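You operate a simulated robot arm through the tools that you are given. There is no shell and no other tool.

Carry out the task below with a simulated robot arm. There is one attempt and no reset: what you move stays moved.

Task
Put things in order on the top of the drum bench. At the end: the blue foam pad stands where the white wiping pad stood; the green thickness gauge stands where the yellow sanding block stood; the yellow sanding block stands where the blue foam pad stood; the white wiping pad is on the orange moulded tray; whatever was shut is shut again. Leave all else as you found it, and nothing knocked over.

The check looks at the end state, three seconds after you hand in, the way a careful person would. Anything else that was tipped, shoved, dropped, spilled or broken makes it a failure.

Robot
A 6-joint arm with a two-finger gripper, fixed in place. Base frame: the origin is on the floor under the middle of its stand, x ahead of it, y to its left, z up; the work surface is at about z = 800. Readings come in mm, rad, newtons and seconds.
With the tool pointing down near the work surface it reaches from about 100 to 700 mm from the base axis. Its first joint turns from -1.152 to 1.152 rad. Payload 2.45 kg.
The TCP is the grasp point between the finger pads, 30 mm short of the fingertips. In the tool frame z runs along the fingers and y along their closing line. The gripper opens to 106 mm; its body begins 79 mm behind the TCP.
Orientation is told as [roll, pitch, yaw] about the base's x, y, z axes, in that order, counted from this pose: with the fingers straight down and closing along the base's y, the tool's x points along the base's -x, its y along +y and its z along -z.

Tools
- The arm moves only by the tool jog_arm. Its argument "deltas" is a list of rows, each an object (a shift or turn left out is 0, a gripper value left out holds the last) with "travel": the shift along the tool's x, y, z in mm, a list of three; "angular": the turn, a rotation vector about the tool's x, y, z in rad, a list of three; "gripper": the finger opening in mm, from 0 to 106. In form: [{"travel": [tx, ty, tz], "angular": [rx, ry, rz], "gripper": gripper}, ...]. A call has 1 to 20 rows; each row is the pose to reach, as a shift and turn from the pose commanded when the call began, along the tool's axes at that moment. A row lasts 0.2 s, in which the tool goes at most 50 mm and 0.15 rad; a call with a longer step from one row to the next is refused whole, and so is a gripper value outside its range. Where a pose cannot be reached the arm comes as near as it can. A force on the tool above 40 N (or 10 N above the force at the start of the call, whichever is more), or a blocked arm, ends the call early, and 0.2 s more pass. The fingers move at their own pace (about 153 mm/s each) and stop on an object; they squeeze with about 35 N. The grip force told is the motor's: it shows also when the fingers shut on nothing. Time passes only in rows, and 0.2 s behind the last, so rows that repeat a pose let the fingers close. The reply holds the time, the measured pose of the TCP, the force on the tool along the base axes, the opening and the grip force, in the units named above and with some noise, with the torque about the TCP (base axes, N m) and any sound that the robot's microphone picked up.
- Cameras (640 x 400 px; columns grow to the right, rows downward): "scene" is fixed at [61.2, 441.4, 1380.7]; the picture's right is [-0.52, -0.85, 0.00], its down [-0.60, 0.37, -0.71] and it looks along [0.61, -0.37, -0.70] (base axes); focal length 328 px, centre (320, 200). "wrist" rides on the gripper at [76, -2, -106] in the tool frame; the picture's right is [0.02, 1.00, 0.00], its down [-0.78, 0.02, -0.62] and it looks along [-0.62, 0.01, 0.78] (tool axes); focal length 247 px, centre (320, 200). There is no depth. A picture from a camera that has moved, and an enlarged one, comes with that camera's place and axes in the base frame and with its lens. The place of the scene camera against the robot may be out by one fixed shift of up to 25 mm in any direction.
- camera(camera): a new picture of that camera. The clock stands still meanwhile.
- inspect(camera, box): a new picture of the part [left, top, right, bottom] of that camera's present view, enlarged. The clock stands still meanwhile.
- finish_job(): hands the job in; it is judged then, once.

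Places have to be worked out from the pictures, the camera data and where the tool is seen. Open the gripper and draw the arm clear of the work before you hand the job in, unless the task says otherwise.

The tools are called after ">>>" by a JSON object that holds its "fn" and its "kwargs". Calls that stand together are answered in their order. jog_arm: Moves the arm, as the interface text tells. Its arguments: {"type":"object","properties":{"deltas":{"type":"array","items":{"type":"object","properties":{"travel":{"type":"array","items":{"type":"number"}},"angular":{"type":"array","items":{"type":"number"}},"gripper":{"type":"number"}}}}},"required":["deltas"]} The other tools are called the same way: camera (camera) takes a picture; inspect (camera, box) takes an enlarged picture of a part of a camera's view; finish_job () hands the job in.

At the start:

```text
t: 0.0
eef_pos: [414.7, 115.5, 1061.0]
tool_rot: [0.001, 0.0, 0.001]
force: [0.9, 0.4, 0.8]
ft_torque: [0.01, 0.01, -0.01]
gripper_width: 106.0
grip_force: 0.1
```

scene: 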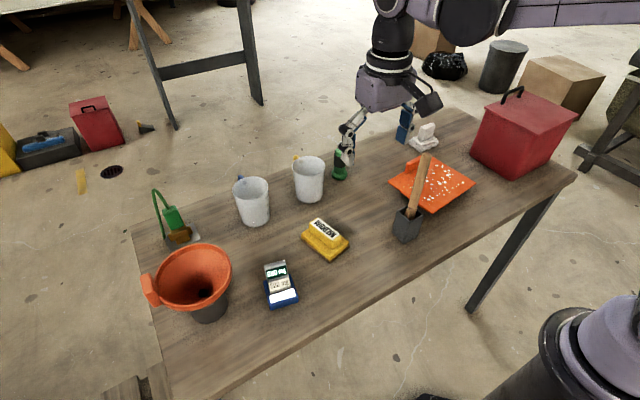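
wrist: 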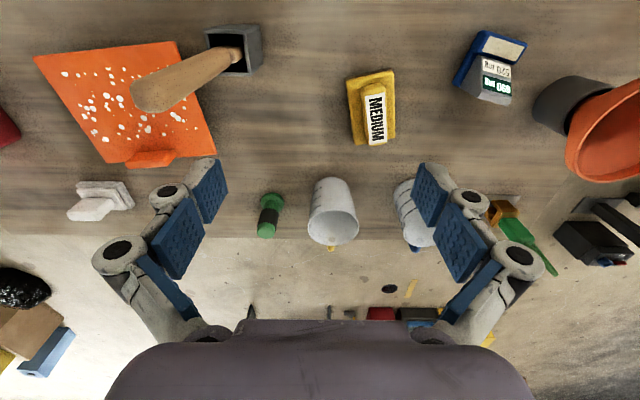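

The first pictures show the bench with the yellow block, a blue item, a white item, a green item, the orange tray with a handle across it, buckets and a red box. I'll enlarge parts to identify each object.

>>> {"fn": "inspect", "kwargs": {"camera": "scene", "box": [130, 170, 350, 330]}}

>>> {"fn": "inspect", "kwargs": {"camera": "scene", "box": [320, 80, 600, 260]}}

>>> {"fn": "inspect", "kwargs": {"camera": "wrist", "box": [0, 0, 320, 240]}}

>>> {"fn": "inspect", "kwargs": {"camera": "wrist", "box": [320, 0, 640, 280]}}

```text
2.50 times, centred on (240, 250) of scene
camera zoom: at [61.2, 441.4, 1380.7], right [-0.52, -0.85, 0.0], down [-0.6, 0.37, -0.71], along [0.61, -0.37, -0.7], focal length 820 px, centre (520, 75)
```

zoom: 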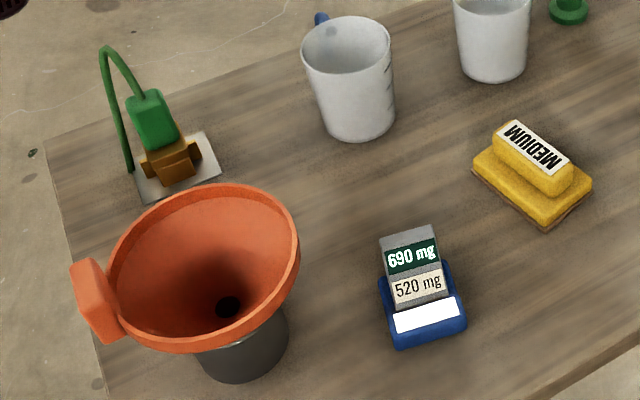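

```text
2.22 times, centred on (460, 170) of scene
camera zoom: at [61.2, 441.4, 1380.7], right [-0.52, -0.85, 0.0], down [-0.6, 0.37, -0.71], along [0.61, -0.37, -0.7], focal length 729 px, centre (9, 267)
```

zoom: 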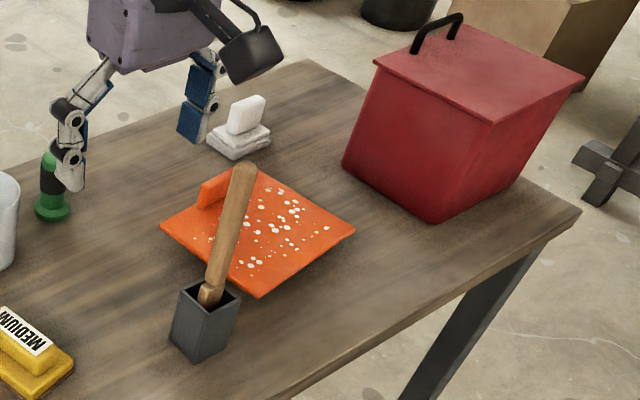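

```text
1.67 times, centred on (160, 120) of wrist
camera zoom: at [339.4, 113.6, 1168.2], right [-0.02, 1.0, 0.0], down [0.78, 0.02, 0.62], along [0.62, 0.01, -0.78], focal length 412 px, centre (587, 333)
```

zoom: 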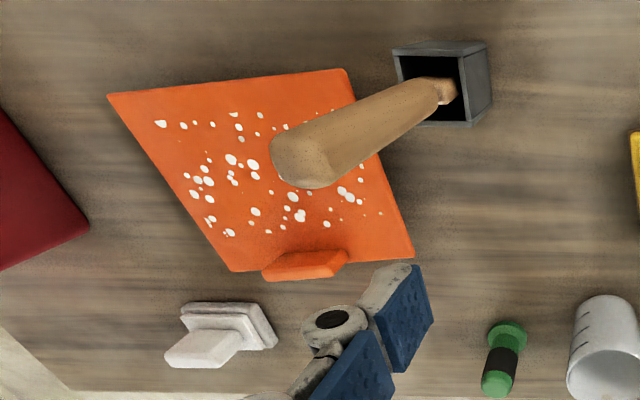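

```text
1.43 times, centred on (480, 140) of wrist
camera zoom: at [339.4, 113.6, 1168.2], right [-0.02, 1.0, 0.0], down [0.78, 0.02, 0.62], along [0.62, 0.01, -0.78], focal length 353 px, centre (91, 286)
```

zoom: 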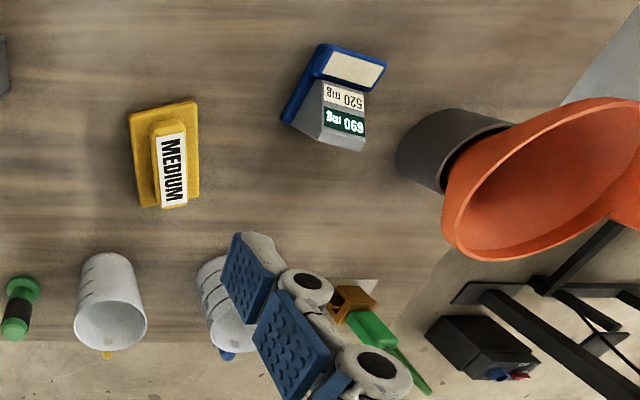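

The blue foam pad isn't evident yet; it may be in the red box. I'll zoom in tighter on the unclear objects.

>>> {"fn": "inspect", "kwargs": {"camera": "scene", "box": [140, 180, 220, 250]}}

>>> {"fn": "inspect", "kwargs": {"camera": "scene", "box": [320, 130, 370, 190]}}

>>> {"fn": "inspect", "kwargs": {"camera": "scene", "box": [460, 70, 600, 190]}}

>>> {"fn": "inspect", "kwargs": {"camera": "scene", "box": [250, 250, 310, 315]}}

>>> {"fn": "inspect", "kwargs": {"camera": "wrist", "box": [230, 170, 370, 260]}}

>>> {"fn": "inspect", "kwargs": {"camera": "wrist", "box": [460, 170, 580, 290]}}

```text
5.71 times, centred on (180, 215) of scene
camera zoom: at [61.2, 441.4, 1380.7], right [-0.52, -0.85, 0.0], down [-0.6, 0.37, -0.71], along [0.61, -0.37, -0.7], focal length 1874 px, centre (1120, 114)
```

zoom: 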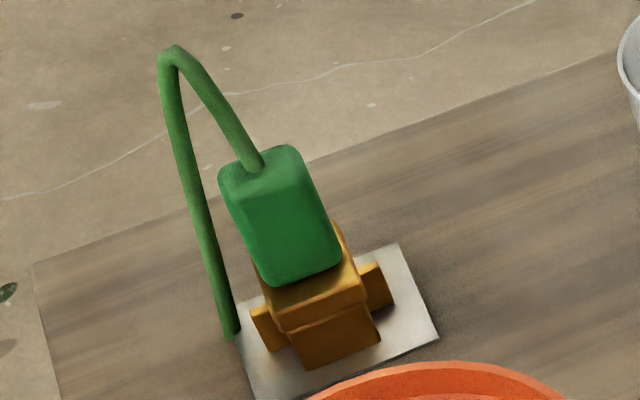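

```text
6.67 times, centred on (345, 160) of scene
camera zoom: at [61.2, 441.4, 1380.7], right [-0.52, -0.85, 0.0], down [-0.6, 0.37, -0.71], along [0.61, -0.37, -0.7], focal length 2186 px, centre (153, 467)
```

zoom: 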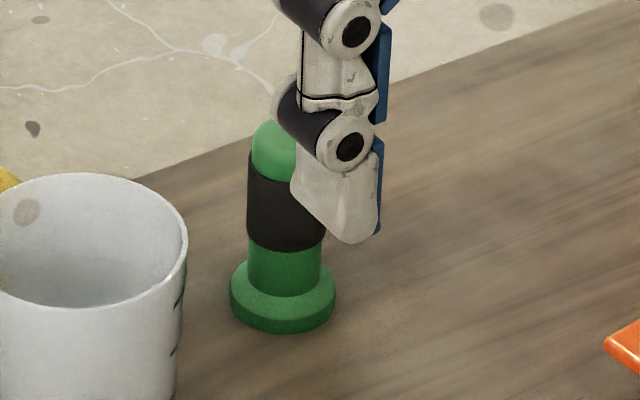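

```text
3.33 times, centred on (530, 130) of scene
camera zoom: at [61.2, 441.4, 1380.7], right [-0.52, -0.85, 0.0], down [-0.6, 0.37, -0.71], along [0.61, -0.37, -0.7], focal length 1093 px, centre (-380, 433)
```

zoom: 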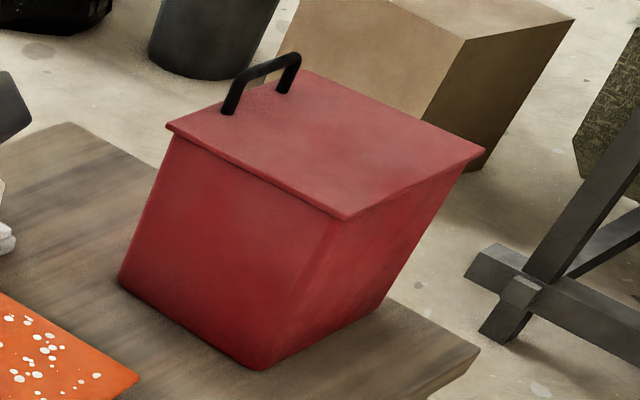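

```text
6.15 times, centred on (280, 282) of scene
camera zoom: at [61.2, 441.4, 1380.7], right [-0.52, -0.85, 0.0], down [-0.6, 0.37, -0.71], along [0.61, -0.37, -0.7], focal length 2018 px, centre (566, -308)
```

zoom: 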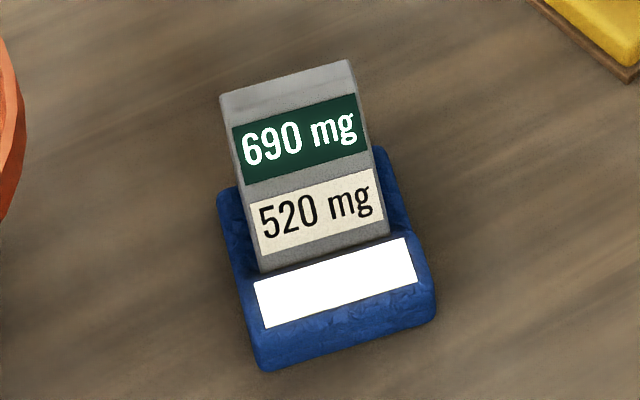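

```text
4.44 times, centred on (300, 215) of wrist
camera zoom: at [339.4, 113.6, 1168.2], right [-0.02, 1.0, 0.0], down [0.78, 0.02, 0.62], along [0.62, 0.01, -0.78], focal length 1098 px, centre (409, 133)
```

zoom: 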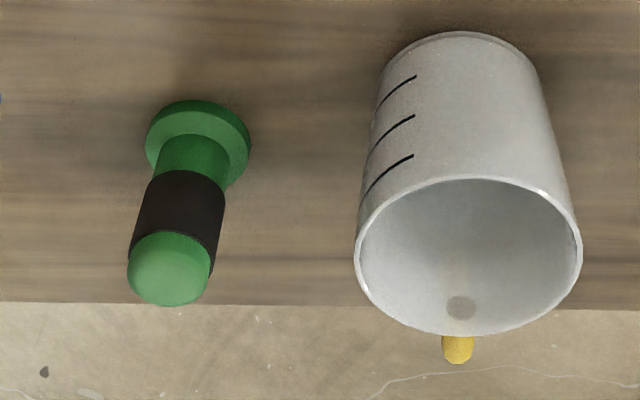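

```text
3.33 times, centred on (520, 230) of wrist
camera zoom: at [339.4, 113.6, 1168.2], right [-0.02, 1.0, 0.0], down [0.78, 0.02, 0.62], along [0.62, 0.01, -0.78], focal length 823 px, centre (-347, 100)
```

zoom: 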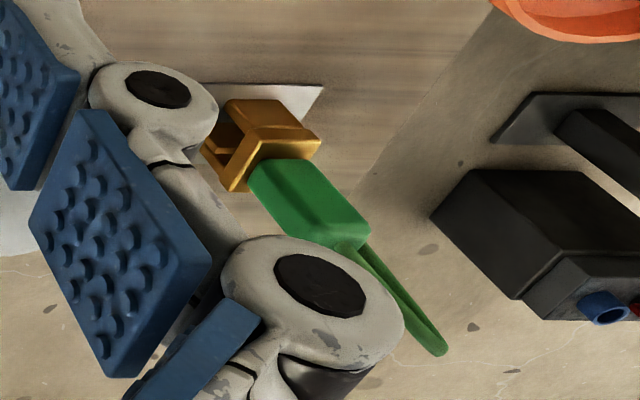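

I judge the green gauge to be the free-standing cylinder with a black band (about x 630, y 24). The yellow block is near (452, 187) and the white pad near (610, -260). The red lidded box spans about x 358–516, y -345 to -525, with its top near z 942. I'll swing high over to the box to look at its lid, handle and hinge.

>>> {"fn": "jog_arm", "kwargs": {"deltas": [{"travel": [7, -45, -8]}, {"travel": [14, -90, -16]}, {"travel": [21, -135, -24]}, {"travel": [28, -180, -32]}, {"travel": [35, -225, -40]}, {"travel": [42, -270, -48]}, {"travel": [49, -315, -56]}, {"travel": [56, -360, -64]}, {"travel": [63, -405, -72]}, {"travel": [70, -450, -80]}, {"travel": [77, -495, -88]}, {"travel": [85, -540, -89]}]}}

>>> {"fn": "camera", "kwargs": {"camera": "wrist"}}

>>> {"fn": "camera", "kwargs": {"camera": "scene"}}

```text
t: 2.6
eef_pos: [328.9, -426.0, 1150.3]
tool_rot: [0.001, -0.001, -0.001]
force: [0.1, -0.3, -0.7]
ft_torque: [0.02, -0.01, 0.02]
gripper_width: 105.9
grip_force: 0.0
```

```text
taken
camera wrist: at [253.4, -427.3, 1257.5], right [-0.02, 1.0, 0.0], down [0.78, 0.02, 0.62], along [0.62, 0.01, -0.78], focal length 247 px, centre (320, 200)
```

wrist: 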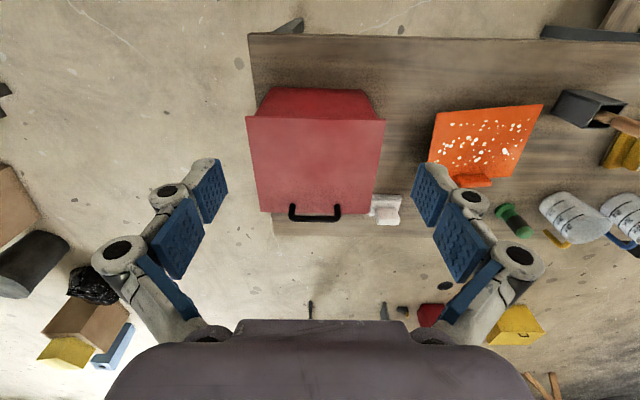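

```text
taken
```

scene: 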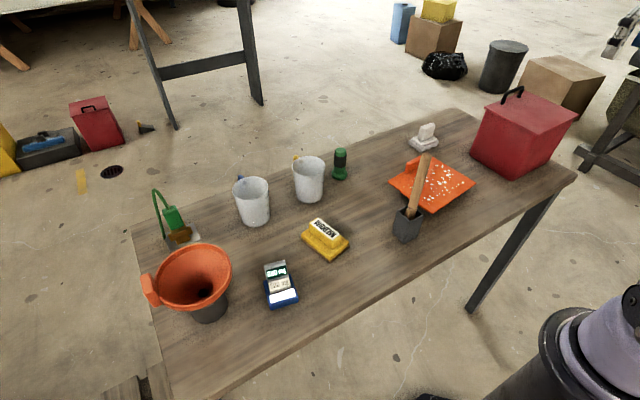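

The arm hangs over the box now with the lid in full view. I'll enlarge it to look for a hinge, and also check the scene with the arm out of the way.

>>> {"fn": "inspect", "kwargs": {"camera": "wrist", "box": [225, 70, 425, 240]}}

>>> {"fn": "inspect", "kwargs": {"camera": "scene", "box": [390, 70, 590, 200]}}

>>> {"fn": "inspect", "kwargs": {"camera": "scene", "box": [230, 130, 430, 260]}}

>>> {"fn": "inspect", "kwargs": {"camera": "wrist", "box": [420, 80, 640, 260]}}

```text
2.35 times, centred on (325, 155) of wrist
camera zoom: at [253.4, -427.3, 1257.5], right [-0.02, 1.0, 0.0], down [0.78, 0.02, 0.62], along [0.62, 0.01, -0.78], focal length 581 px, centre (308, 306)
```

zoom: 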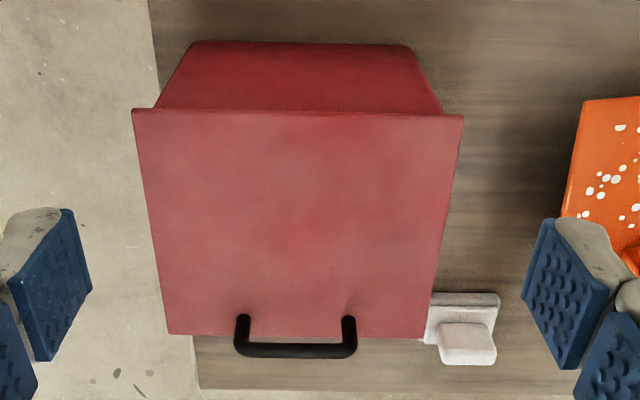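

```text
3.08 times, centred on (490, 135) of scene
camera zoom: at [61.2, 441.4, 1380.7], right [-0.52, -0.85, 0.0], down [-0.6, 0.37, -0.71], along [0.61, -0.37, -0.7], focal length 1009 px, centre (-203, 400)
```

zoom: 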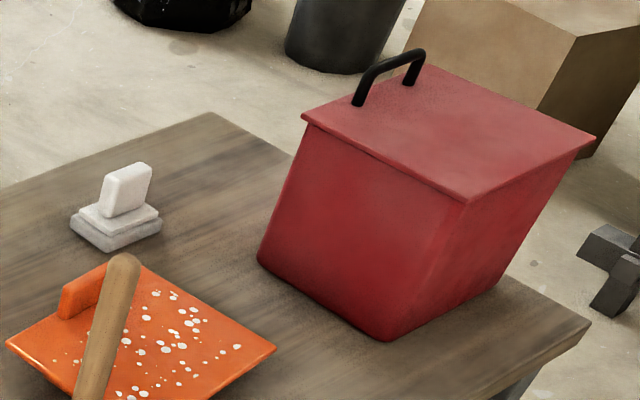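

```text
3.08 times, centred on (330, 195) of scene
camera zoom: at [61.2, 441.4, 1380.7], right [-0.52, -0.85, 0.0], down [-0.6, 0.37, -0.71], along [0.61, -0.37, -0.7], focal length 1009 px, centre (289, 215)
```

zoom: 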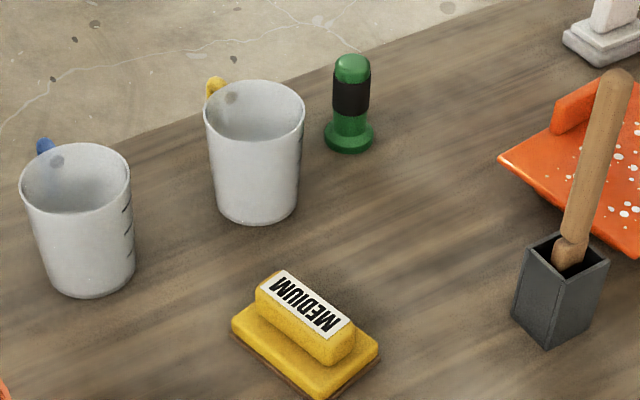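

```text
2.22 times, centred on (530, 170) of wrist
camera zoom: at [253.4, -427.3, 1257.5], right [-0.02, 1.0, 0.0], down [0.78, 0.02, 0.62], along [0.62, 0.01, -0.78], focal length 549 px, centre (-147, 267)
```

zoom: 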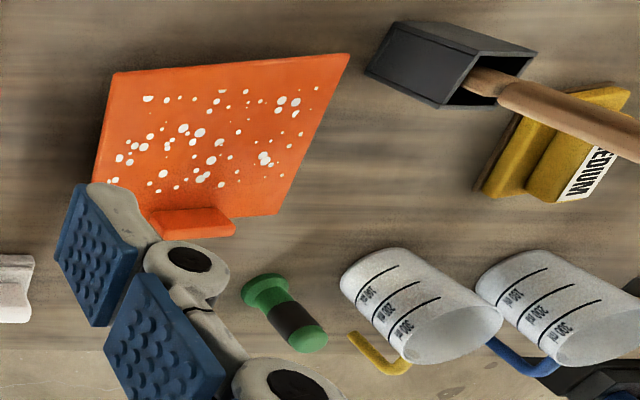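

The lid is about 150 × 170 mm at z≈967, with the handle near x 495, y -466…-397. The hinge is probably along the near edge (x≈360). I'll move closer above the handle for a precise fix.

>>> {"fn": "jog_arm", "kwargs": {"deltas": [{"travel": [-37, -2, 23]}, {"travel": [-74, -4, 46]}, {"travel": [-111, -5, 70]}, {"travel": [-111, -5, 70]}]}}

>>> {"fn": "camera", "kwargs": {"camera": "wrist"}}

>>> {"fn": "inspect", "kwargs": {"camera": "scene", "box": [440, 30, 640, 200]}}

```text
t: 3.6
eef_pos: [440.6, -428.9, 1079.2]
tool_rot: [0.001, 0.0, 0.0]
force: [0.1, -0.1, 0.3]
ft_torque: [0.02, 0.0, 0.0]
gripper_width: 105.7
grip_force: 0.0
```

```text
taken
camera wrist: at [366.3, -431.7, 1187.3], right [-0.02, 1.0, 0.0], down [0.78, 0.02, 0.62], along [0.62, 0.01, -0.78], focal length 247 px, centre (320, 200)
```

wrist: 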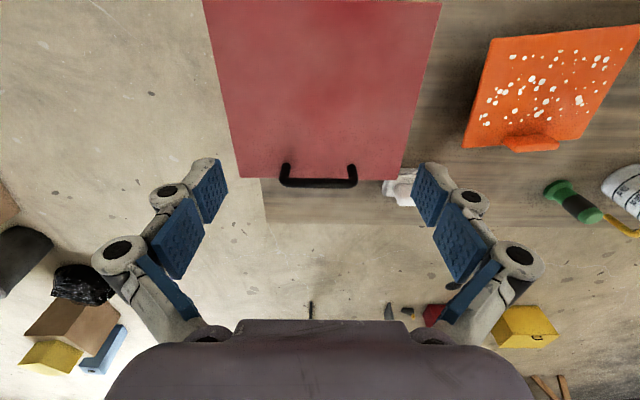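

```text
2.35 times, centred on (540, 115) of scene
camera zoom: at [61.2, 441.4, 1380.7], right [-0.52, -0.85, 0.0], down [-0.6, 0.37, -0.71], along [0.61, -0.37, -0.7], focal length 772 px, centre (-198, 400)
```

zoom: 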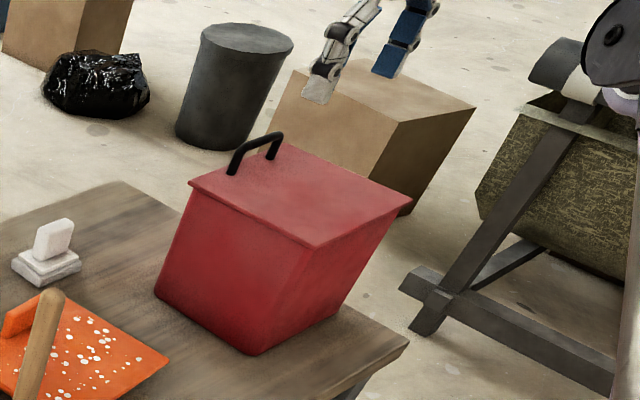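

>>> {"fn": "inspect", "kwargs": {"camera": "wrist", "box": [230, 140, 410, 210]}}

```text
3.56 times, centred on (320, 175) of wrist
camera zoom: at [366.3, -431.7, 1187.3], right [-0.02, 1.0, 0.0], down [0.78, 0.02, 0.62], along [0.62, 0.01, -0.78], focal length 878 px, centre (320, 289)
```

zoom: 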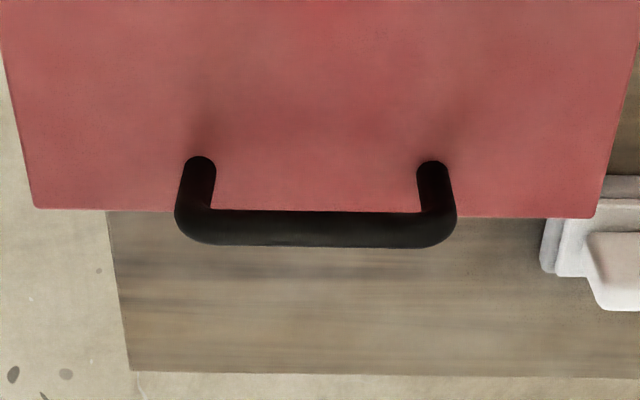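

The handle spans y -468.5…-392 (centre -430) at x≈498, with its bar near z 993 and the lid surface near 965. I'll move the open fingers above it, straddling its ends along y.

>>> {"fn": "jog_arm", "kwargs": {"deltas": [{"travel": [-29, -1, 15]}, {"travel": [-57, -1, 30]}, {"travel": [-57, -1, 40]}, {"travel": [-57, -1, 40]}]}}

>>> {"fn": "camera", "kwargs": {"camera": "wrist"}}

>>> {"fn": "inspect", "kwargs": {"camera": "scene", "box": [440, 30, 640, 200]}}

```text
t: 4.6
eef_pos: [495.0, -429.5, 1037.5]
tool_rot: [-0.001, 0.002, 0.0]
force: [-0.2, -0.4, -0.5]
ft_torque: [-0.01, -0.03, 0.03]
gripper_width: 105.9
grip_force: 0.0
out of reach, approached as far as the arm can: row 2, 3, 4
```

```text
taken
camera wrist: at [419.8, -430.8, 1145.9], right [-0.02, 1.0, 0.0], down [0.78, 0.02, 0.62], along [0.62, 0.01, -0.78], focal length 247 px, centre (320, 200)
```

wrist: 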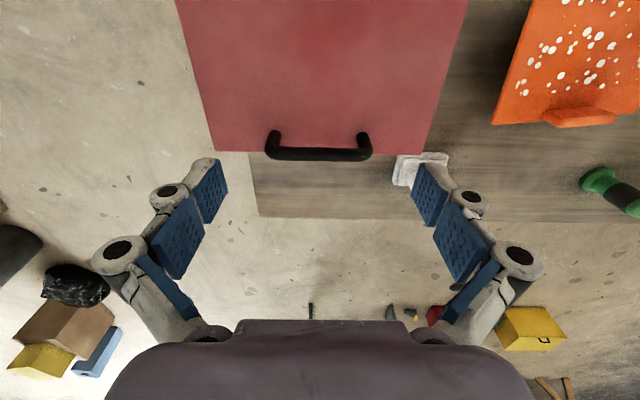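

```text
2.35 times, centred on (540, 115) of scene
camera zoom: at [61.2, 441.4, 1380.7], right [-0.52, -0.85, 0.0], down [-0.6, 0.37, -0.71], along [0.61, -0.37, -0.7], focal length 772 px, centre (-198, 400)
```

zoom: 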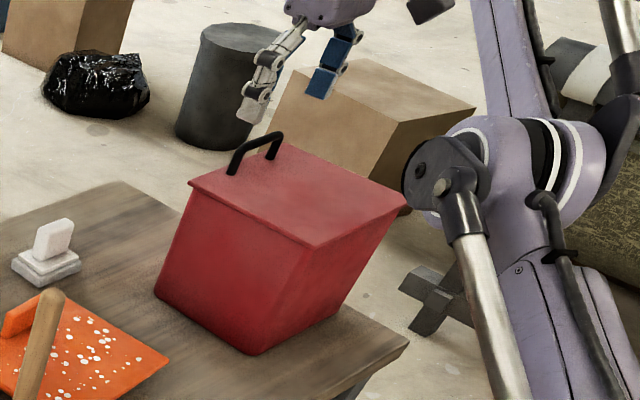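

At x≈495 the arm is at its reach limit with the tool straight down. I'll tilt the fingers outward (about -0.3 rad around tool y), which pulls the wrist back, and hold the TCP above the handle.

>>> {"fn": "jog_arm", "kwargs": {"deltas": [{"travel": [4, 0, 0], "angular": [0, -0.1, 0]}, {"travel": [4, 0, 0], "angular": [0, -0.2, 0]}, {"travel": [4, 0, 0], "angular": [0, -0.3, 0]}, {"travel": [4, 0, 0], "angular": [0, -0.3, 0]}]}}

>>> {"fn": "camera", "kwargs": {"camera": "wrist"}}

```text
t: 5.6
eef_pos: [502.4, -442.6, 1054.7]
tool_rot: [0.002, -0.299, -0.003]
force: [0.0, -0.7, 0.4]
ft_torque: [-0.01, -0.03, -0.01]
gripper_width: 106.0
grip_force: 0.1
out of reach, approached as far as the arm can: row 2, 3, 4
```

```text
taken
camera wrist: at [400.0, -443.5, 1134.5], right [-0.02, 1.0, 0.0], down [0.56, 0.02, 0.83], along [0.83, 0.01, -0.56], focal length 247 px, centre (320, 200)
```

wrist: 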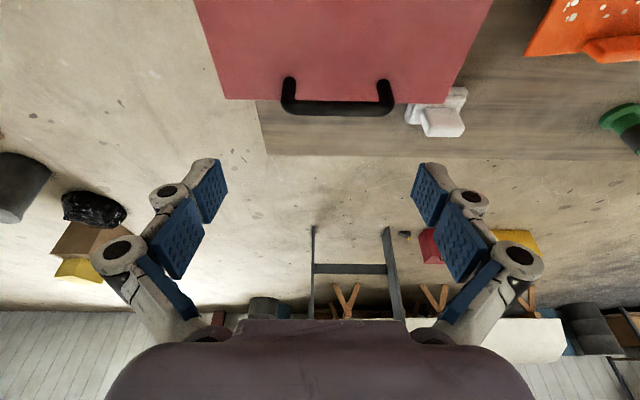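

Tilting by -0.3 rad pushed the arm off target (it settled at 502, -443, 1055), so some joint limit is in play. I'll go back to the straight-down orientation, where lower heights should reach further, and check again.

>>> {"fn": "jog_arm", "kwargs": {"deltas": [{"travel": [0, 0, 0], "angular": [0, 0.1, 0]}, {"travel": [0, 0, 0], "angular": [0, 0.2, 0]}, {"travel": [0, 0, 0], "angular": [0, 0.3, 0]}, {"travel": [0, 0, 0], "angular": [0, 0.3, 0]}]}}

```text
t: 6.6
eef_pos: [489.5, -429.3, 1047.2]
tool_rot: [0.0, 0.002, -0.002]
force: [0.8, -0.2, 0.4]
ft_torque: [0.0, -0.03, 0.01]
gripper_width: 106.0
grip_force: 0.0
out of reach, approached as far as the arm can: row 3, 4
```

Back to straight down at (489.5, -429.3, 1047). I'll descend a little to see how the commanded pose tracks and whether the reach opens up.

>>> {"fn": "jog_arm", "kwargs": {"deltas": [{"travel": [0, 0, 10]}, {"travel": [0, 0, 20]}, {"travel": [0, 0, 20]}]}}

>>> {"fn": "inspect", "kwargs": {"camera": "wrist", "box": [180, 100, 460, 240]}}

```text
t: 7.4
eef_pos: [490.4, -430.7, 1026.9]
tool_rot: [0.002, 0.0, 0.0]
force: [0.0, 0.2, -0.1]
ft_torque: [-0.02, -0.02, 0.01]
gripper_width: 106.1
grip_force: 0.0
```

```text
2.29 times, centred on (320, 170) of wrist
camera zoom: at [415.3, -431.4, 1135.0], right [-0.02, 1.0, 0.0], down [0.78, 0.02, 0.62], along [0.62, 0.01, -0.78], focal length 564 px, centre (320, 269)
```

zoom: 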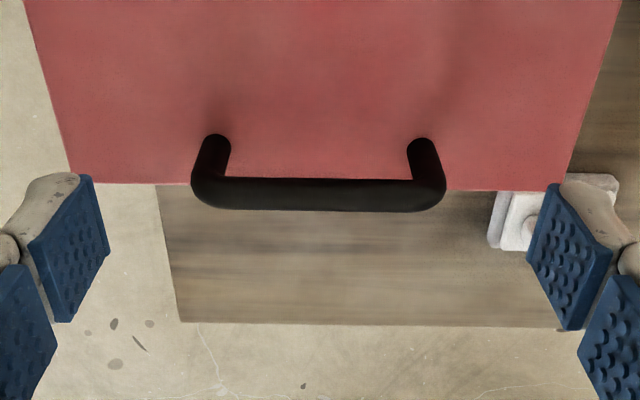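

The commanded pose tracks the reached one. The handle centre is at y≈-431, matching the TCP. I'll descend with the fingers on either side of the handle, then close.

>>> {"fn": "jog_arm", "kwargs": {"deltas": [{"travel": [-3, 0, 10]}, {"travel": [-6, 0, 18]}, {"travel": [-6, 0, 24]}, {"travel": [-6, 0, 24]}]}}

>>> {"fn": "camera", "kwargs": {"camera": "wrist"}}

>>> {"fn": "inspect", "kwargs": {"camera": "scene", "box": [440, 30, 640, 200]}}

```text
t: 8.4
eef_pos: [497.2, -430.7, 1003.2]
tool_rot: [0.0, 0.001, 0.0]
force: [-0.1, -0.1, 0.5]
ft_torque: [-0.01, 0.0, 0.01]
gripper_width: 105.8
grip_force: 0.0
```

```text
taken
camera wrist: at [421.4, -431.5, 1111.4], right [-0.02, 1.0, 0.0], down [0.78, 0.02, 0.62], along [0.62, 0.01, -0.78], focal length 247 px, centre (320, 200)
```

wrist: 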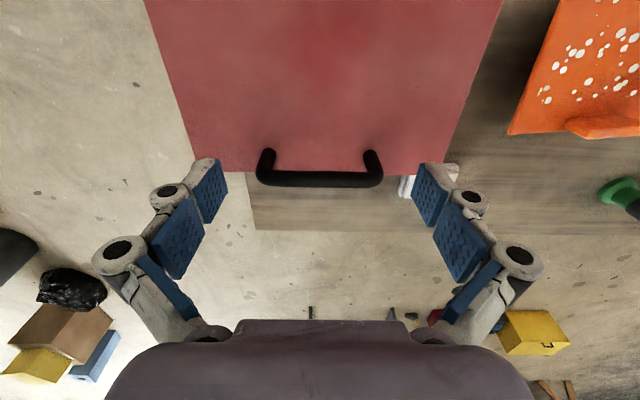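

```text
2.35 times, centred on (540, 115) of scene
camera zoom: at [61.2, 441.4, 1380.7], right [-0.52, -0.85, 0.0], down [-0.6, 0.37, -0.71], along [0.61, -0.37, -0.7], focal length 772 px, centre (-198, 400)
```

zoom: 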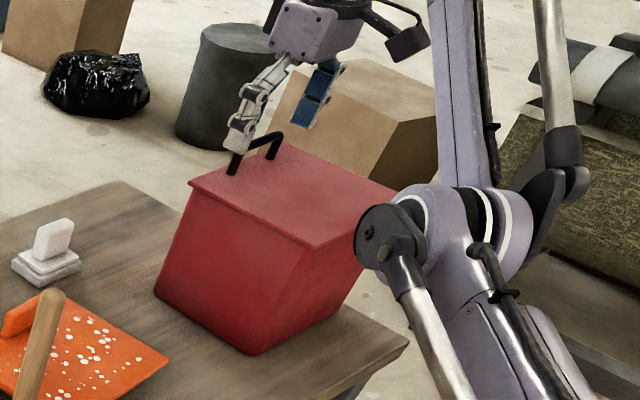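

The fingers are low on either side of the handle with no contact force. Closing onto the handle ends now.

>>> {"fn": "jog_arm", "kwargs": {"deltas": [{"gripper": 85}, {"gripper": 70}, {"gripper": 70}, {"gripper": 70}]}}

>>> {"fn": "inspect", "kwargs": {"camera": "wrist", "box": [180, 100, 460, 240]}}

```text
t: 9.4
eef_pos: [496.1, -430.1, 1004.1]
tool_rot: [-0.001, -0.001, -0.001]
force: [7.1, -9.2, 13.8]
ft_torque: [0.92, 0.36, 0.09]
gripper_width: 76.1
grip_force: 45.2
```

```text
2.29 times, centred on (320, 170) of wrist
camera zoom: at [421.2, -431.9, 1111.8], right [-0.02, 1.0, 0.0], down [0.78, 0.02, 0.62], along [0.62, 0.01, -0.78], focal length 564 px, centre (320, 269)
```

zoom: 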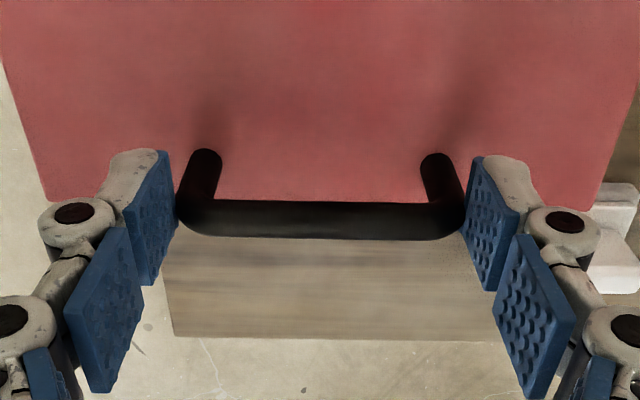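

Gripped at 76 mm. I'll lift the handle about 14 mm along the presumed hinge arc and check whether the lid tilts about its near edge.

>>> {"fn": "jog_arm", "kwargs": {"deltas": [{"travel": [1, 0, -5]}, {"travel": [2, 0, -10]}, {"travel": [3.5, 0, -14]}, {"travel": [3.5, 0, -14]}]}}

>>> {"fn": "camera", "kwargs": {"camera": "wrist"}}

>>> {"fn": "inspect", "kwargs": {"camera": "scene", "box": [440, 30, 640, 200]}}

```text
t: 10.4
eef_pos: [492.2, -430.2, 1017.8]
tool_rot: [0.002, 0.0, 0.001]
force: [0.2, 0.9, 0.1]
ft_torque: [-0.01, -0.02, -0.03]
gripper_width: 69.9
grip_force: 0.1
```

```text
taken
camera wrist: at [417.4, -431.5, 1125.4], right [-0.02, 1.0, 0.0], down [0.78, 0.02, 0.62], along [0.62, 0.01, -0.78], focal length 247 px, centre (320, 200)
```

wrist: 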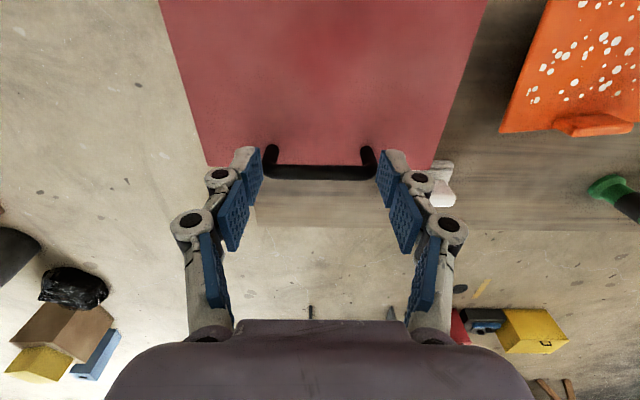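

```text
2.35 times, centred on (540, 115) of scene
camera zoom: at [61.2, 441.4, 1380.7], right [-0.52, -0.85, 0.0], down [-0.6, 0.37, -0.71], along [0.61, -0.37, -0.7], focal length 772 px, centre (-198, 400)
```

zoom: 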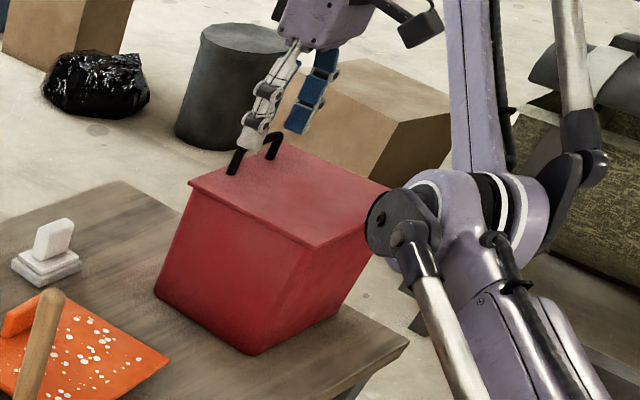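

The fingers slipped off the handle's rounded corners. The lid appears unmoved. I'll look closely before retrying with a lower grip.

>>> {"fn": "inspect", "kwargs": {"camera": "scene", "box": [490, 60, 560, 115]}}

>>> {"fn": "inspect", "kwargs": {"camera": "wrist", "box": [200, 110, 440, 250]}}

```text
7.27 times, centred on (525, 88) of scene
camera zoom: at [61.2, 441.4, 1380.7], right [-0.52, -0.85, 0.0], down [-0.6, 0.37, -0.71], along [0.61, -0.37, -0.7], focal length 2385 px, centre (-1171, 1018)
```

zoom: 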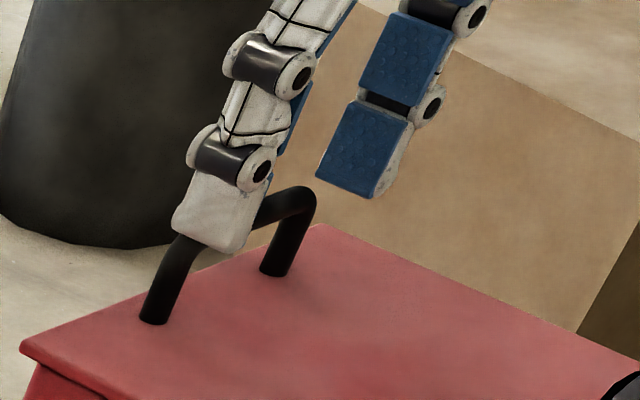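

```text
2.67 times, centred on (320, 180) of wrist
camera zoom: at [417.4, -431.5, 1125.4], right [-0.02, 1.0, 0.0], down [0.78, 0.02, 0.62], along [0.62, 0.01, -0.78], focal length 659 px, centre (320, 253)
```

zoom: 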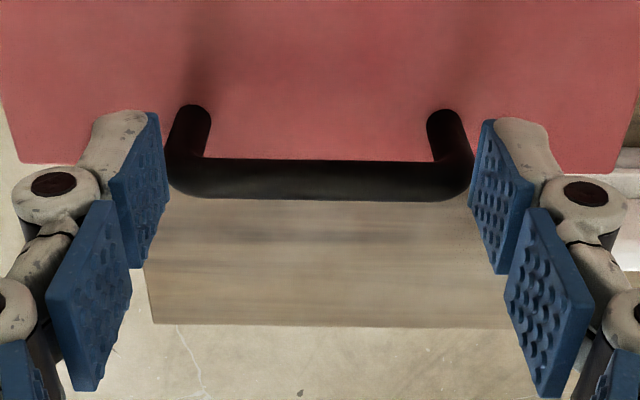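

The distal pads splay outward at this width, so pinching across the rounded ends wedges off. I'll rise, open, and yaw by -90° so the fingers close along x and pinch the bar itself.

>>> {"fn": "jog_arm", "kwargs": {"deltas": [{"travel": [2, 0, -15], "gripper": 106}, {"travel": [10, 0, -35], "gripper": 106}, {"travel": [20, 0, -45], "angular": [0, 0, 0.14]}, {"travel": [20, 0, -45], "angular": [0, 0, 0.28]}, {"travel": [20, 0, -45], "angular": [0, 0, 0.42]}, {"travel": [20, 0, -45], "angular": [0, 0, 0.56]}, {"travel": [20, 0, -45], "angular": [0, 0, 0.7]}, {"travel": [20, 0, -45], "angular": [0, 0, 0.84]}, {"travel": [20, 0, -45], "angular": [0, 0, 0.98]}, {"travel": [20, 0, -45], "angular": [0, 0, 1.12]}, {"travel": [20, 0, -45], "angular": [0, 0, 1.26]}, {"travel": [20, 0, -45], "angular": [0, 0, 1.4]}, {"travel": [20, 0, -45], "angular": [0, 0, 1.54]}, {"travel": [20, 0, -45], "angular": [0, 0, 1.571]}, {"travel": [20, 0, -45], "angular": [0, 0, 1.571]}]}}

>>> {"fn": "camera", "kwargs": {"camera": "wrist"}}

>>> {"fn": "inspect", "kwargs": {"camera": "scene", "box": [440, 0, 640, 170]}}

```text
t: 13.6
eef_pos: [471.9, -430.6, 1062.2]
tool_rot: [0.0, -0.001, -1.574]
force: [0.0, -0.9, 0.1]
ft_torque: [0.0, -0.01, 0.01]
gripper_width: 106.0
grip_force: 0.0
```

```text
taken
camera wrist: at [472.2, -353.9, 1170.4], right [1.0, 0.02, 0.0], down [0.02, -0.78, 0.62], along [0.01, -0.62, -0.78], focal length 247 px, centre (320, 200)
```

wrist: 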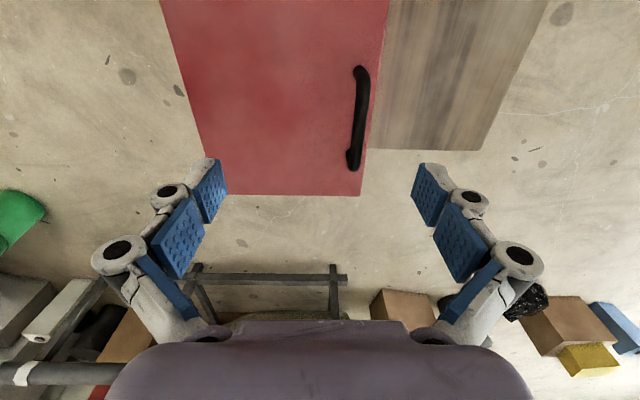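

```text
2.35 times, centred on (540, 85) of scene
camera zoom: at [61.2, 441.4, 1380.7], right [-0.52, -0.85, 0.0], down [-0.6, 0.37, -0.71], along [0.61, -0.37, -0.7], focal length 772 px, centre (-198, 471)
```

zoom: 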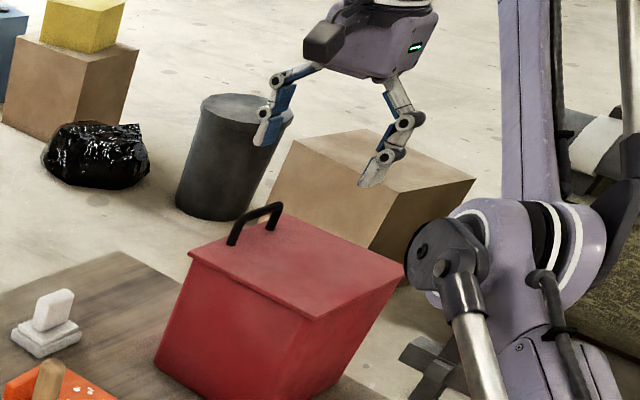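

Yaw is -90° now; the bar sits at x≈499.6, y≈-430. I'll descend with the fingers straddling the bar in x and close on it.

>>> {"fn": "jog_arm", "kwargs": {"deltas": [{"travel": [0, 10, 20], "gripper": 60}, {"travel": [0, 20, 40], "gripper": 60}, {"travel": [0, 27.5, 50], "gripper": 60}, {"travel": [0, 27.5, 60], "gripper": 60}, {"travel": [0, 27.5, 60], "gripper": 60}]}}

>>> {"fn": "inspect", "kwargs": {"camera": "scene", "box": [470, 40, 580, 130]}}

>>> {"fn": "camera", "kwargs": {"camera": "wrist"}}

```text
t: 14.8
eef_pos: [499.2, -431.3, 1002.8]
tool_rot: [0.002, 0.001, -1.573]
force: [-0.1, -0.6, -0.1]
ft_torque: [-0.01, 0.01, -0.02]
gripper_width: 60.4
grip_force: 0.0
```

```text
4.44 times, centred on (525, 85) of scene
camera zoom: at [61.2, 441.4, 1380.7], right [-0.52, -0.85, 0.0], down [-0.6, 0.37, -0.71], along [0.61, -0.37, -0.7], focal length 1458 px, centre (-591, 711)
```

zoom: 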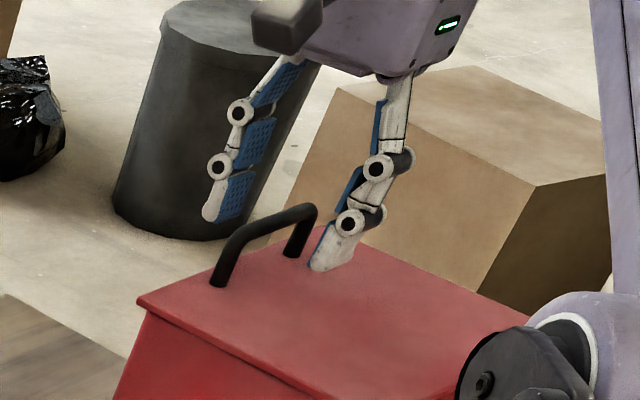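

```text
taken
camera wrist: at [499.7, -353.8, 1110.2], right [1.0, 0.02, 0.0], down [0.02, -0.78, 0.62], along [0.01, -0.62, -0.78], focal length 247 px, centre (320, 200)
```

wrist: 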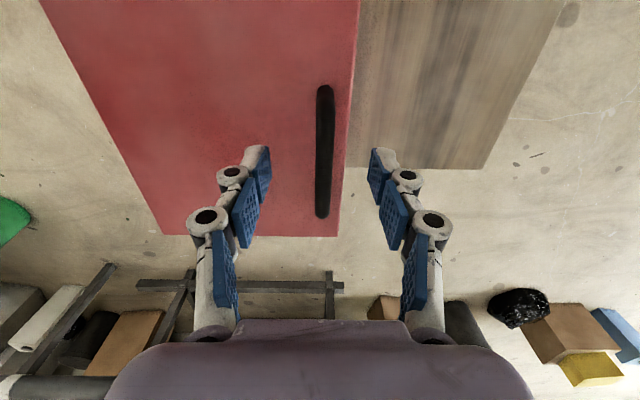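

The fingers straddle the bar. Closing fully on it.

>>> {"fn": "jog_arm", "kwargs": {"deltas": [{"gripper": 30}, {"gripper": 5}, {"gripper": 0}, {"gripper": 0}]}}

>>> {"fn": "inspect", "kwargs": {"camera": "scene", "box": [470, 40, 580, 130]}}

>>> {"fn": "camera", "kwargs": {"camera": "wrist"}}

```text
t: 15.8
eef_pos: [501.4, -431.2, 1004.0]
tool_rot: [0.005, -0.001, -1.571]
force: [19.6, -4.5, 4.1]
ft_torque: [-0.05, -0.36, -0.07]
gripper_width: 8.6
grip_force: 36.4
```

```text
4.44 times, centred on (525, 85) of scene
camera zoom: at [61.7, 441.3, 1380.7], right [-0.52, -0.85, 0.0], down [-0.6, 0.37, -0.71], along [0.61, -0.37, -0.7], focal length 1458 px, centre (-591, 711)
```

zoom: 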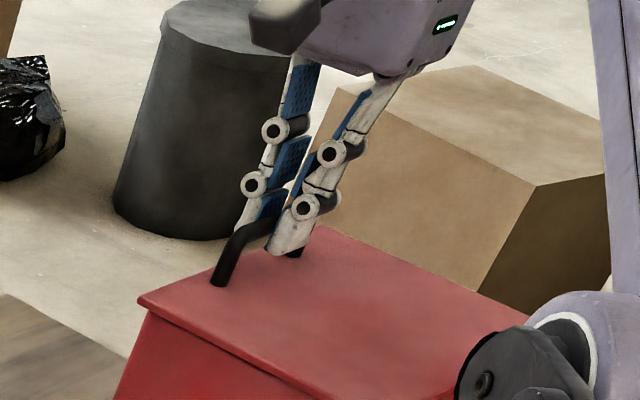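

```text
taken
camera wrist: at [501.1, -353.4, 1110.0], right [1.0, 0.02, 0.0], down [0.01, -0.78, 0.62], along [0.02, -0.62, -0.78], focal length 247 px, centre (320, 200)
```

wrist: 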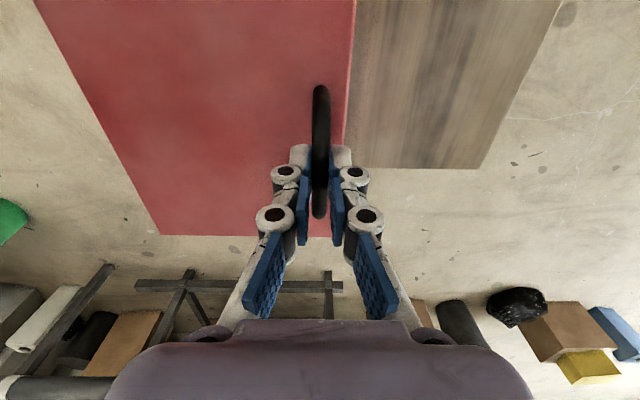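

The bar is pinched (8.6 mm, 36 N). I'll lift along the arc to about 0.2 rad and check the lid.

>>> {"fn": "jog_arm", "kwargs": {"deltas": [{"travel": [0, 0.5, -7]}, {"travel": [0, -1.5, -14]}, {"travel": [0, -4, -21]}, {"travel": [0, -6.5, -27.5]}, {"travel": [0, -6.5, -27.5]}]}}

>>> {"fn": "inspect", "kwargs": {"camera": "scene", "box": [440, 10, 640, 180]}}

>>> {"fn": "camera", "kwargs": {"camera": "wrist"}}

```text
t: 17.0
eef_pos: [491.7, -431.5, 1030.4]
tool_rot: [-0.004, 0.003, -1.573]
force: [-8.4, 7.4, -4.6]
ft_torque: [0.42, 0.13, -0.08]
gripper_width: 8.9
grip_force: 36.5
```

```text
2.35 times, centred on (540, 95) of scene
camera zoom: at [61.1, 441.5, 1380.7], right [-0.52, -0.85, 0.0], down [-0.6, 0.37, -0.71], along [0.61, -0.37, -0.7], focal length 772 px, centre (-198, 447)
```

zoom: 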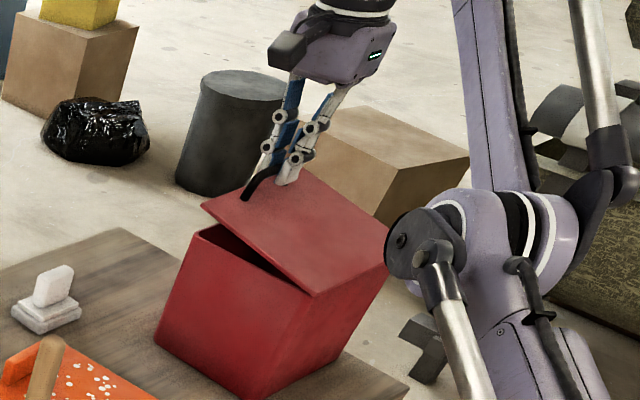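

```text
taken
camera wrist: at [492.3, -353.9, 1138.4], right [1.0, 0.02, 0.0], down [0.02, -0.78, 0.62], along [0.01, -0.62, -0.78], focal length 247 px, centre (320, 200)
```

wrist: 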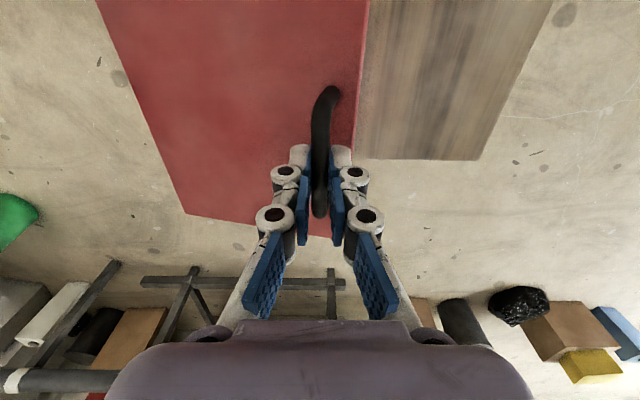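

The lid is hinged on its near edge and lifts cleanly. I'll continue along the arc to about 0.5 rad with the tool vertical, watching the forces.

>>> {"fn": "jog_arm", "kwargs": {"deltas": [{"travel": [0, -5.5, -9.8]}, {"travel": [0, -11, -19.2]}, {"travel": [0, -17, -28.2]}, {"travel": [0, -23.8, -36.7]}, {"travel": [0, -23.8, -36.7]}]}}

>>> {"fn": "inspect", "kwargs": {"camera": "scene", "box": [440, 0, 640, 170]}}

```text
t: 18.2
eef_pos: [468.1, -431.5, 1068.5]
tool_rot: [-0.006, 0.005, -1.572]
force: [-22.8, 9.1, -22.4]
ft_torque: [0.04, 0.37, -0.25]
gripper_width: 9.1
grip_force: 36.5
```

```text
2.35 times, centred on (540, 85) of scene
camera zoom: at [60.9, 441.3, 1380.7], right [-0.52, -0.85, 0.0], down [-0.6, 0.37, -0.71], along [0.61, -0.37, -0.7], focal length 772 px, centre (-198, 471)
```

zoom: 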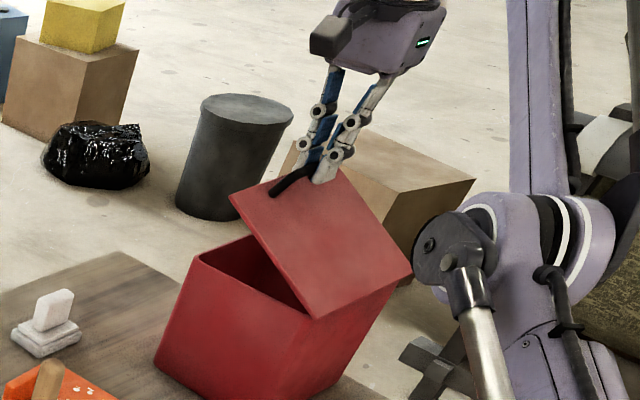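

Force (-23, -22 N) points toward the hinge, so my radius is a few mm too large. I've refined the hinge to about (363, 958) and continue on the corrected arc to 0.8 rad.

>>> {"fn": "jog_arm", "kwargs": {"deltas": [{"travel": [0, -6.5, -4.5]}, {"travel": [0, -12.2, -8.8]}, {"travel": [0, -18, -13.5]}, {"travel": [0, -23.5, -17.8]}, {"travel": [0, -29.5, -22]}, {"travel": [0, -35.5, -25.6]}, {"travel": [0, -35.5, -25.6]}]}}

>>> {"fn": "inspect", "kwargs": {"camera": "scene", "box": [440, 0, 640, 170]}}

```text
t: 19.8
eef_pos: [434.7, -429.1, 1093.4]
tool_rot: [0.003, -0.002, -1.574]
force: [11.9, -12.4, 19.4]
ft_torque: [0.03, -0.22, -0.45]
gripper_width: 9.1
grip_force: 36.5
```

```text
2.35 times, centred on (540, 85) of scene
camera zoom: at [61.3, 441.3, 1380.7], right [-0.52, -0.85, 0.0], down [-0.6, 0.37, -0.71], along [0.61, -0.37, -0.7], focal length 772 px, centre (-198, 471)
```

zoom: 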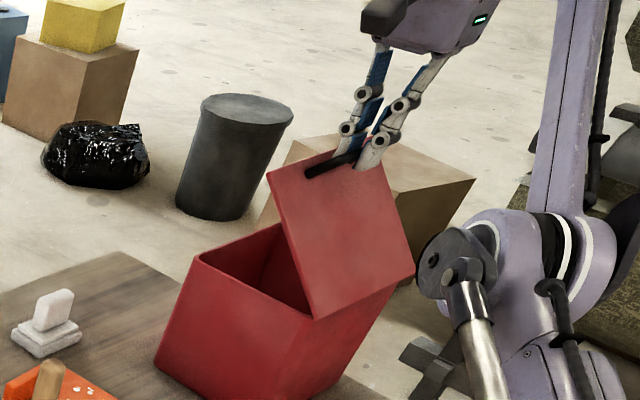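

The lid is at about 0.8 rad with moderate forces now pointing outward. I'll use a slightly larger radius and continue to 1.2 rad.

>>> {"fn": "jog_arm", "kwargs": {"deltas": [{"travel": [0, -5, -5]}, {"travel": [0, -11, -8.6]}, {"travel": [0, -17.5, -11.3]}, {"travel": [0, -24.5, -13.8]}, {"travel": [0, -31.5, -16]}, {"travel": [0, -38.5, -17.8]}, {"travel": [0, -45.5, -19.2]}, {"travel": [0, -52.7, -20.3]}, {"travel": [0, -52.7, -20.3]}]}}

>>> {"fn": "inspect", "kwargs": {"camera": "scene", "box": [440, 0, 640, 170]}}

>>> {"fn": "camera", "kwargs": {"camera": "wrist"}}

```text
t: 21.8
eef_pos: [381.6, -430.5, 1113.1]
tool_rot: [0.003, 0.0, -1.572]
force: [0.5, -3.8, -2.5]
ft_torque: [0.04, -0.09, -0.53]
gripper_width: 8.9
grip_force: 36.6
```

```text
2.35 times, centred on (540, 85) of scene
camera zoom: at [61.3, 441.2, 1380.8], right [-0.52, -0.85, 0.0], down [-0.6, 0.37, -0.71], along [0.61, -0.37, -0.7], focal length 772 px, centre (-198, 471)
```

zoom: 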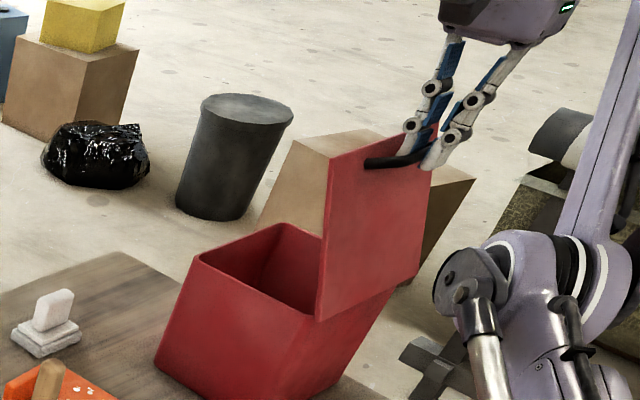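

```text
taken
camera wrist: at [381.6, -353.6, 1221.0], right [1.0, 0.02, 0.0], down [0.02, -0.78, 0.62], along [0.01, -0.62, -0.78], focal length 247 px, centre (320, 200)
```

wrist: 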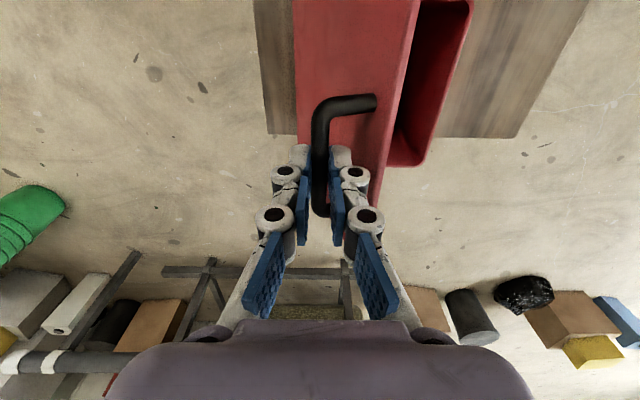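

The lid is nearly upright and forces are small. I'll carry it past vertical to about 1.65 rad in small steps, watching for a hinge stop.

>>> {"fn": "jog_arm", "kwargs": {"deltas": [{"travel": [0, -7, -0.8]}, {"travel": [0, -14.5, -1.1]}, {"travel": [0, -22, -1.1]}, {"travel": [0, -29, -0.7]}, {"travel": [0, -36, 0.1]}, {"travel": [0, -43.4, 1.1]}, {"travel": [0, -50.5, 2.6]}, {"travel": [0, -57.5, 4.4]}, {"travel": [0, -64.4, 6.6]}, {"travel": [0, -64.4, 6.6]}]}}

>>> {"fn": "inspect", "kwargs": {"camera": "scene", "box": [440, 0, 640, 170]}}

>>> {"fn": "camera", "kwargs": {"camera": "wrist"}}

```text
t: 24.0
eef_pos: [323.2, -436.5, 1102.6]
tool_rot: [-0.006, 0.009, -1.569]
force: [-6.2, 22.0, 18.6]
ft_torque: [0.32, 0.08, -0.5]
gripper_width: 9.0
grip_force: 36.6
out of reach, approached as far as the arm can: row 8, 9, 10
```

```text
2.35 times, centred on (540, 85) of scene
camera zoom: at [60.9, 442.3, 1380.4], right [-0.52, -0.85, 0.0], down [-0.6, 0.37, -0.71], along [0.61, -0.37, -0.7], focal length 772 px, centre (-198, 471)
```

zoom: 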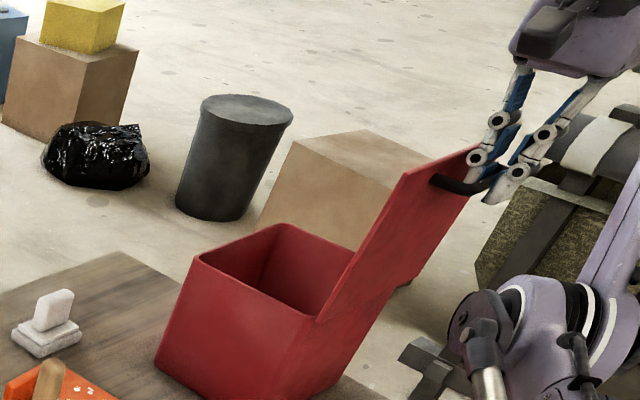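

```text
taken
camera wrist: at [322.6, -360.3, 1211.5], right [1.0, 0.02, 0.0], down [0.02, -0.79, 0.62], along [0.01, -0.62, -0.79], focal length 247 px, centre (320, 200)
```

wrist: 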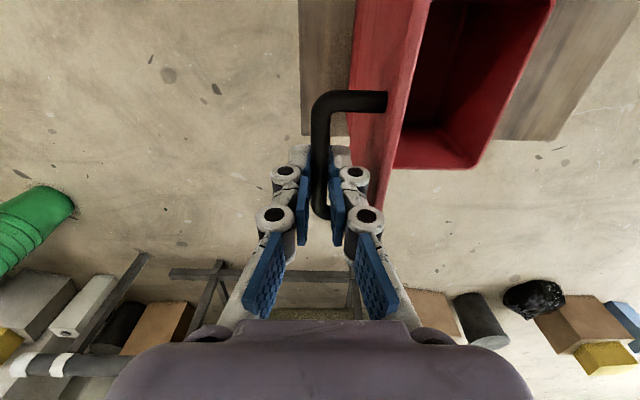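

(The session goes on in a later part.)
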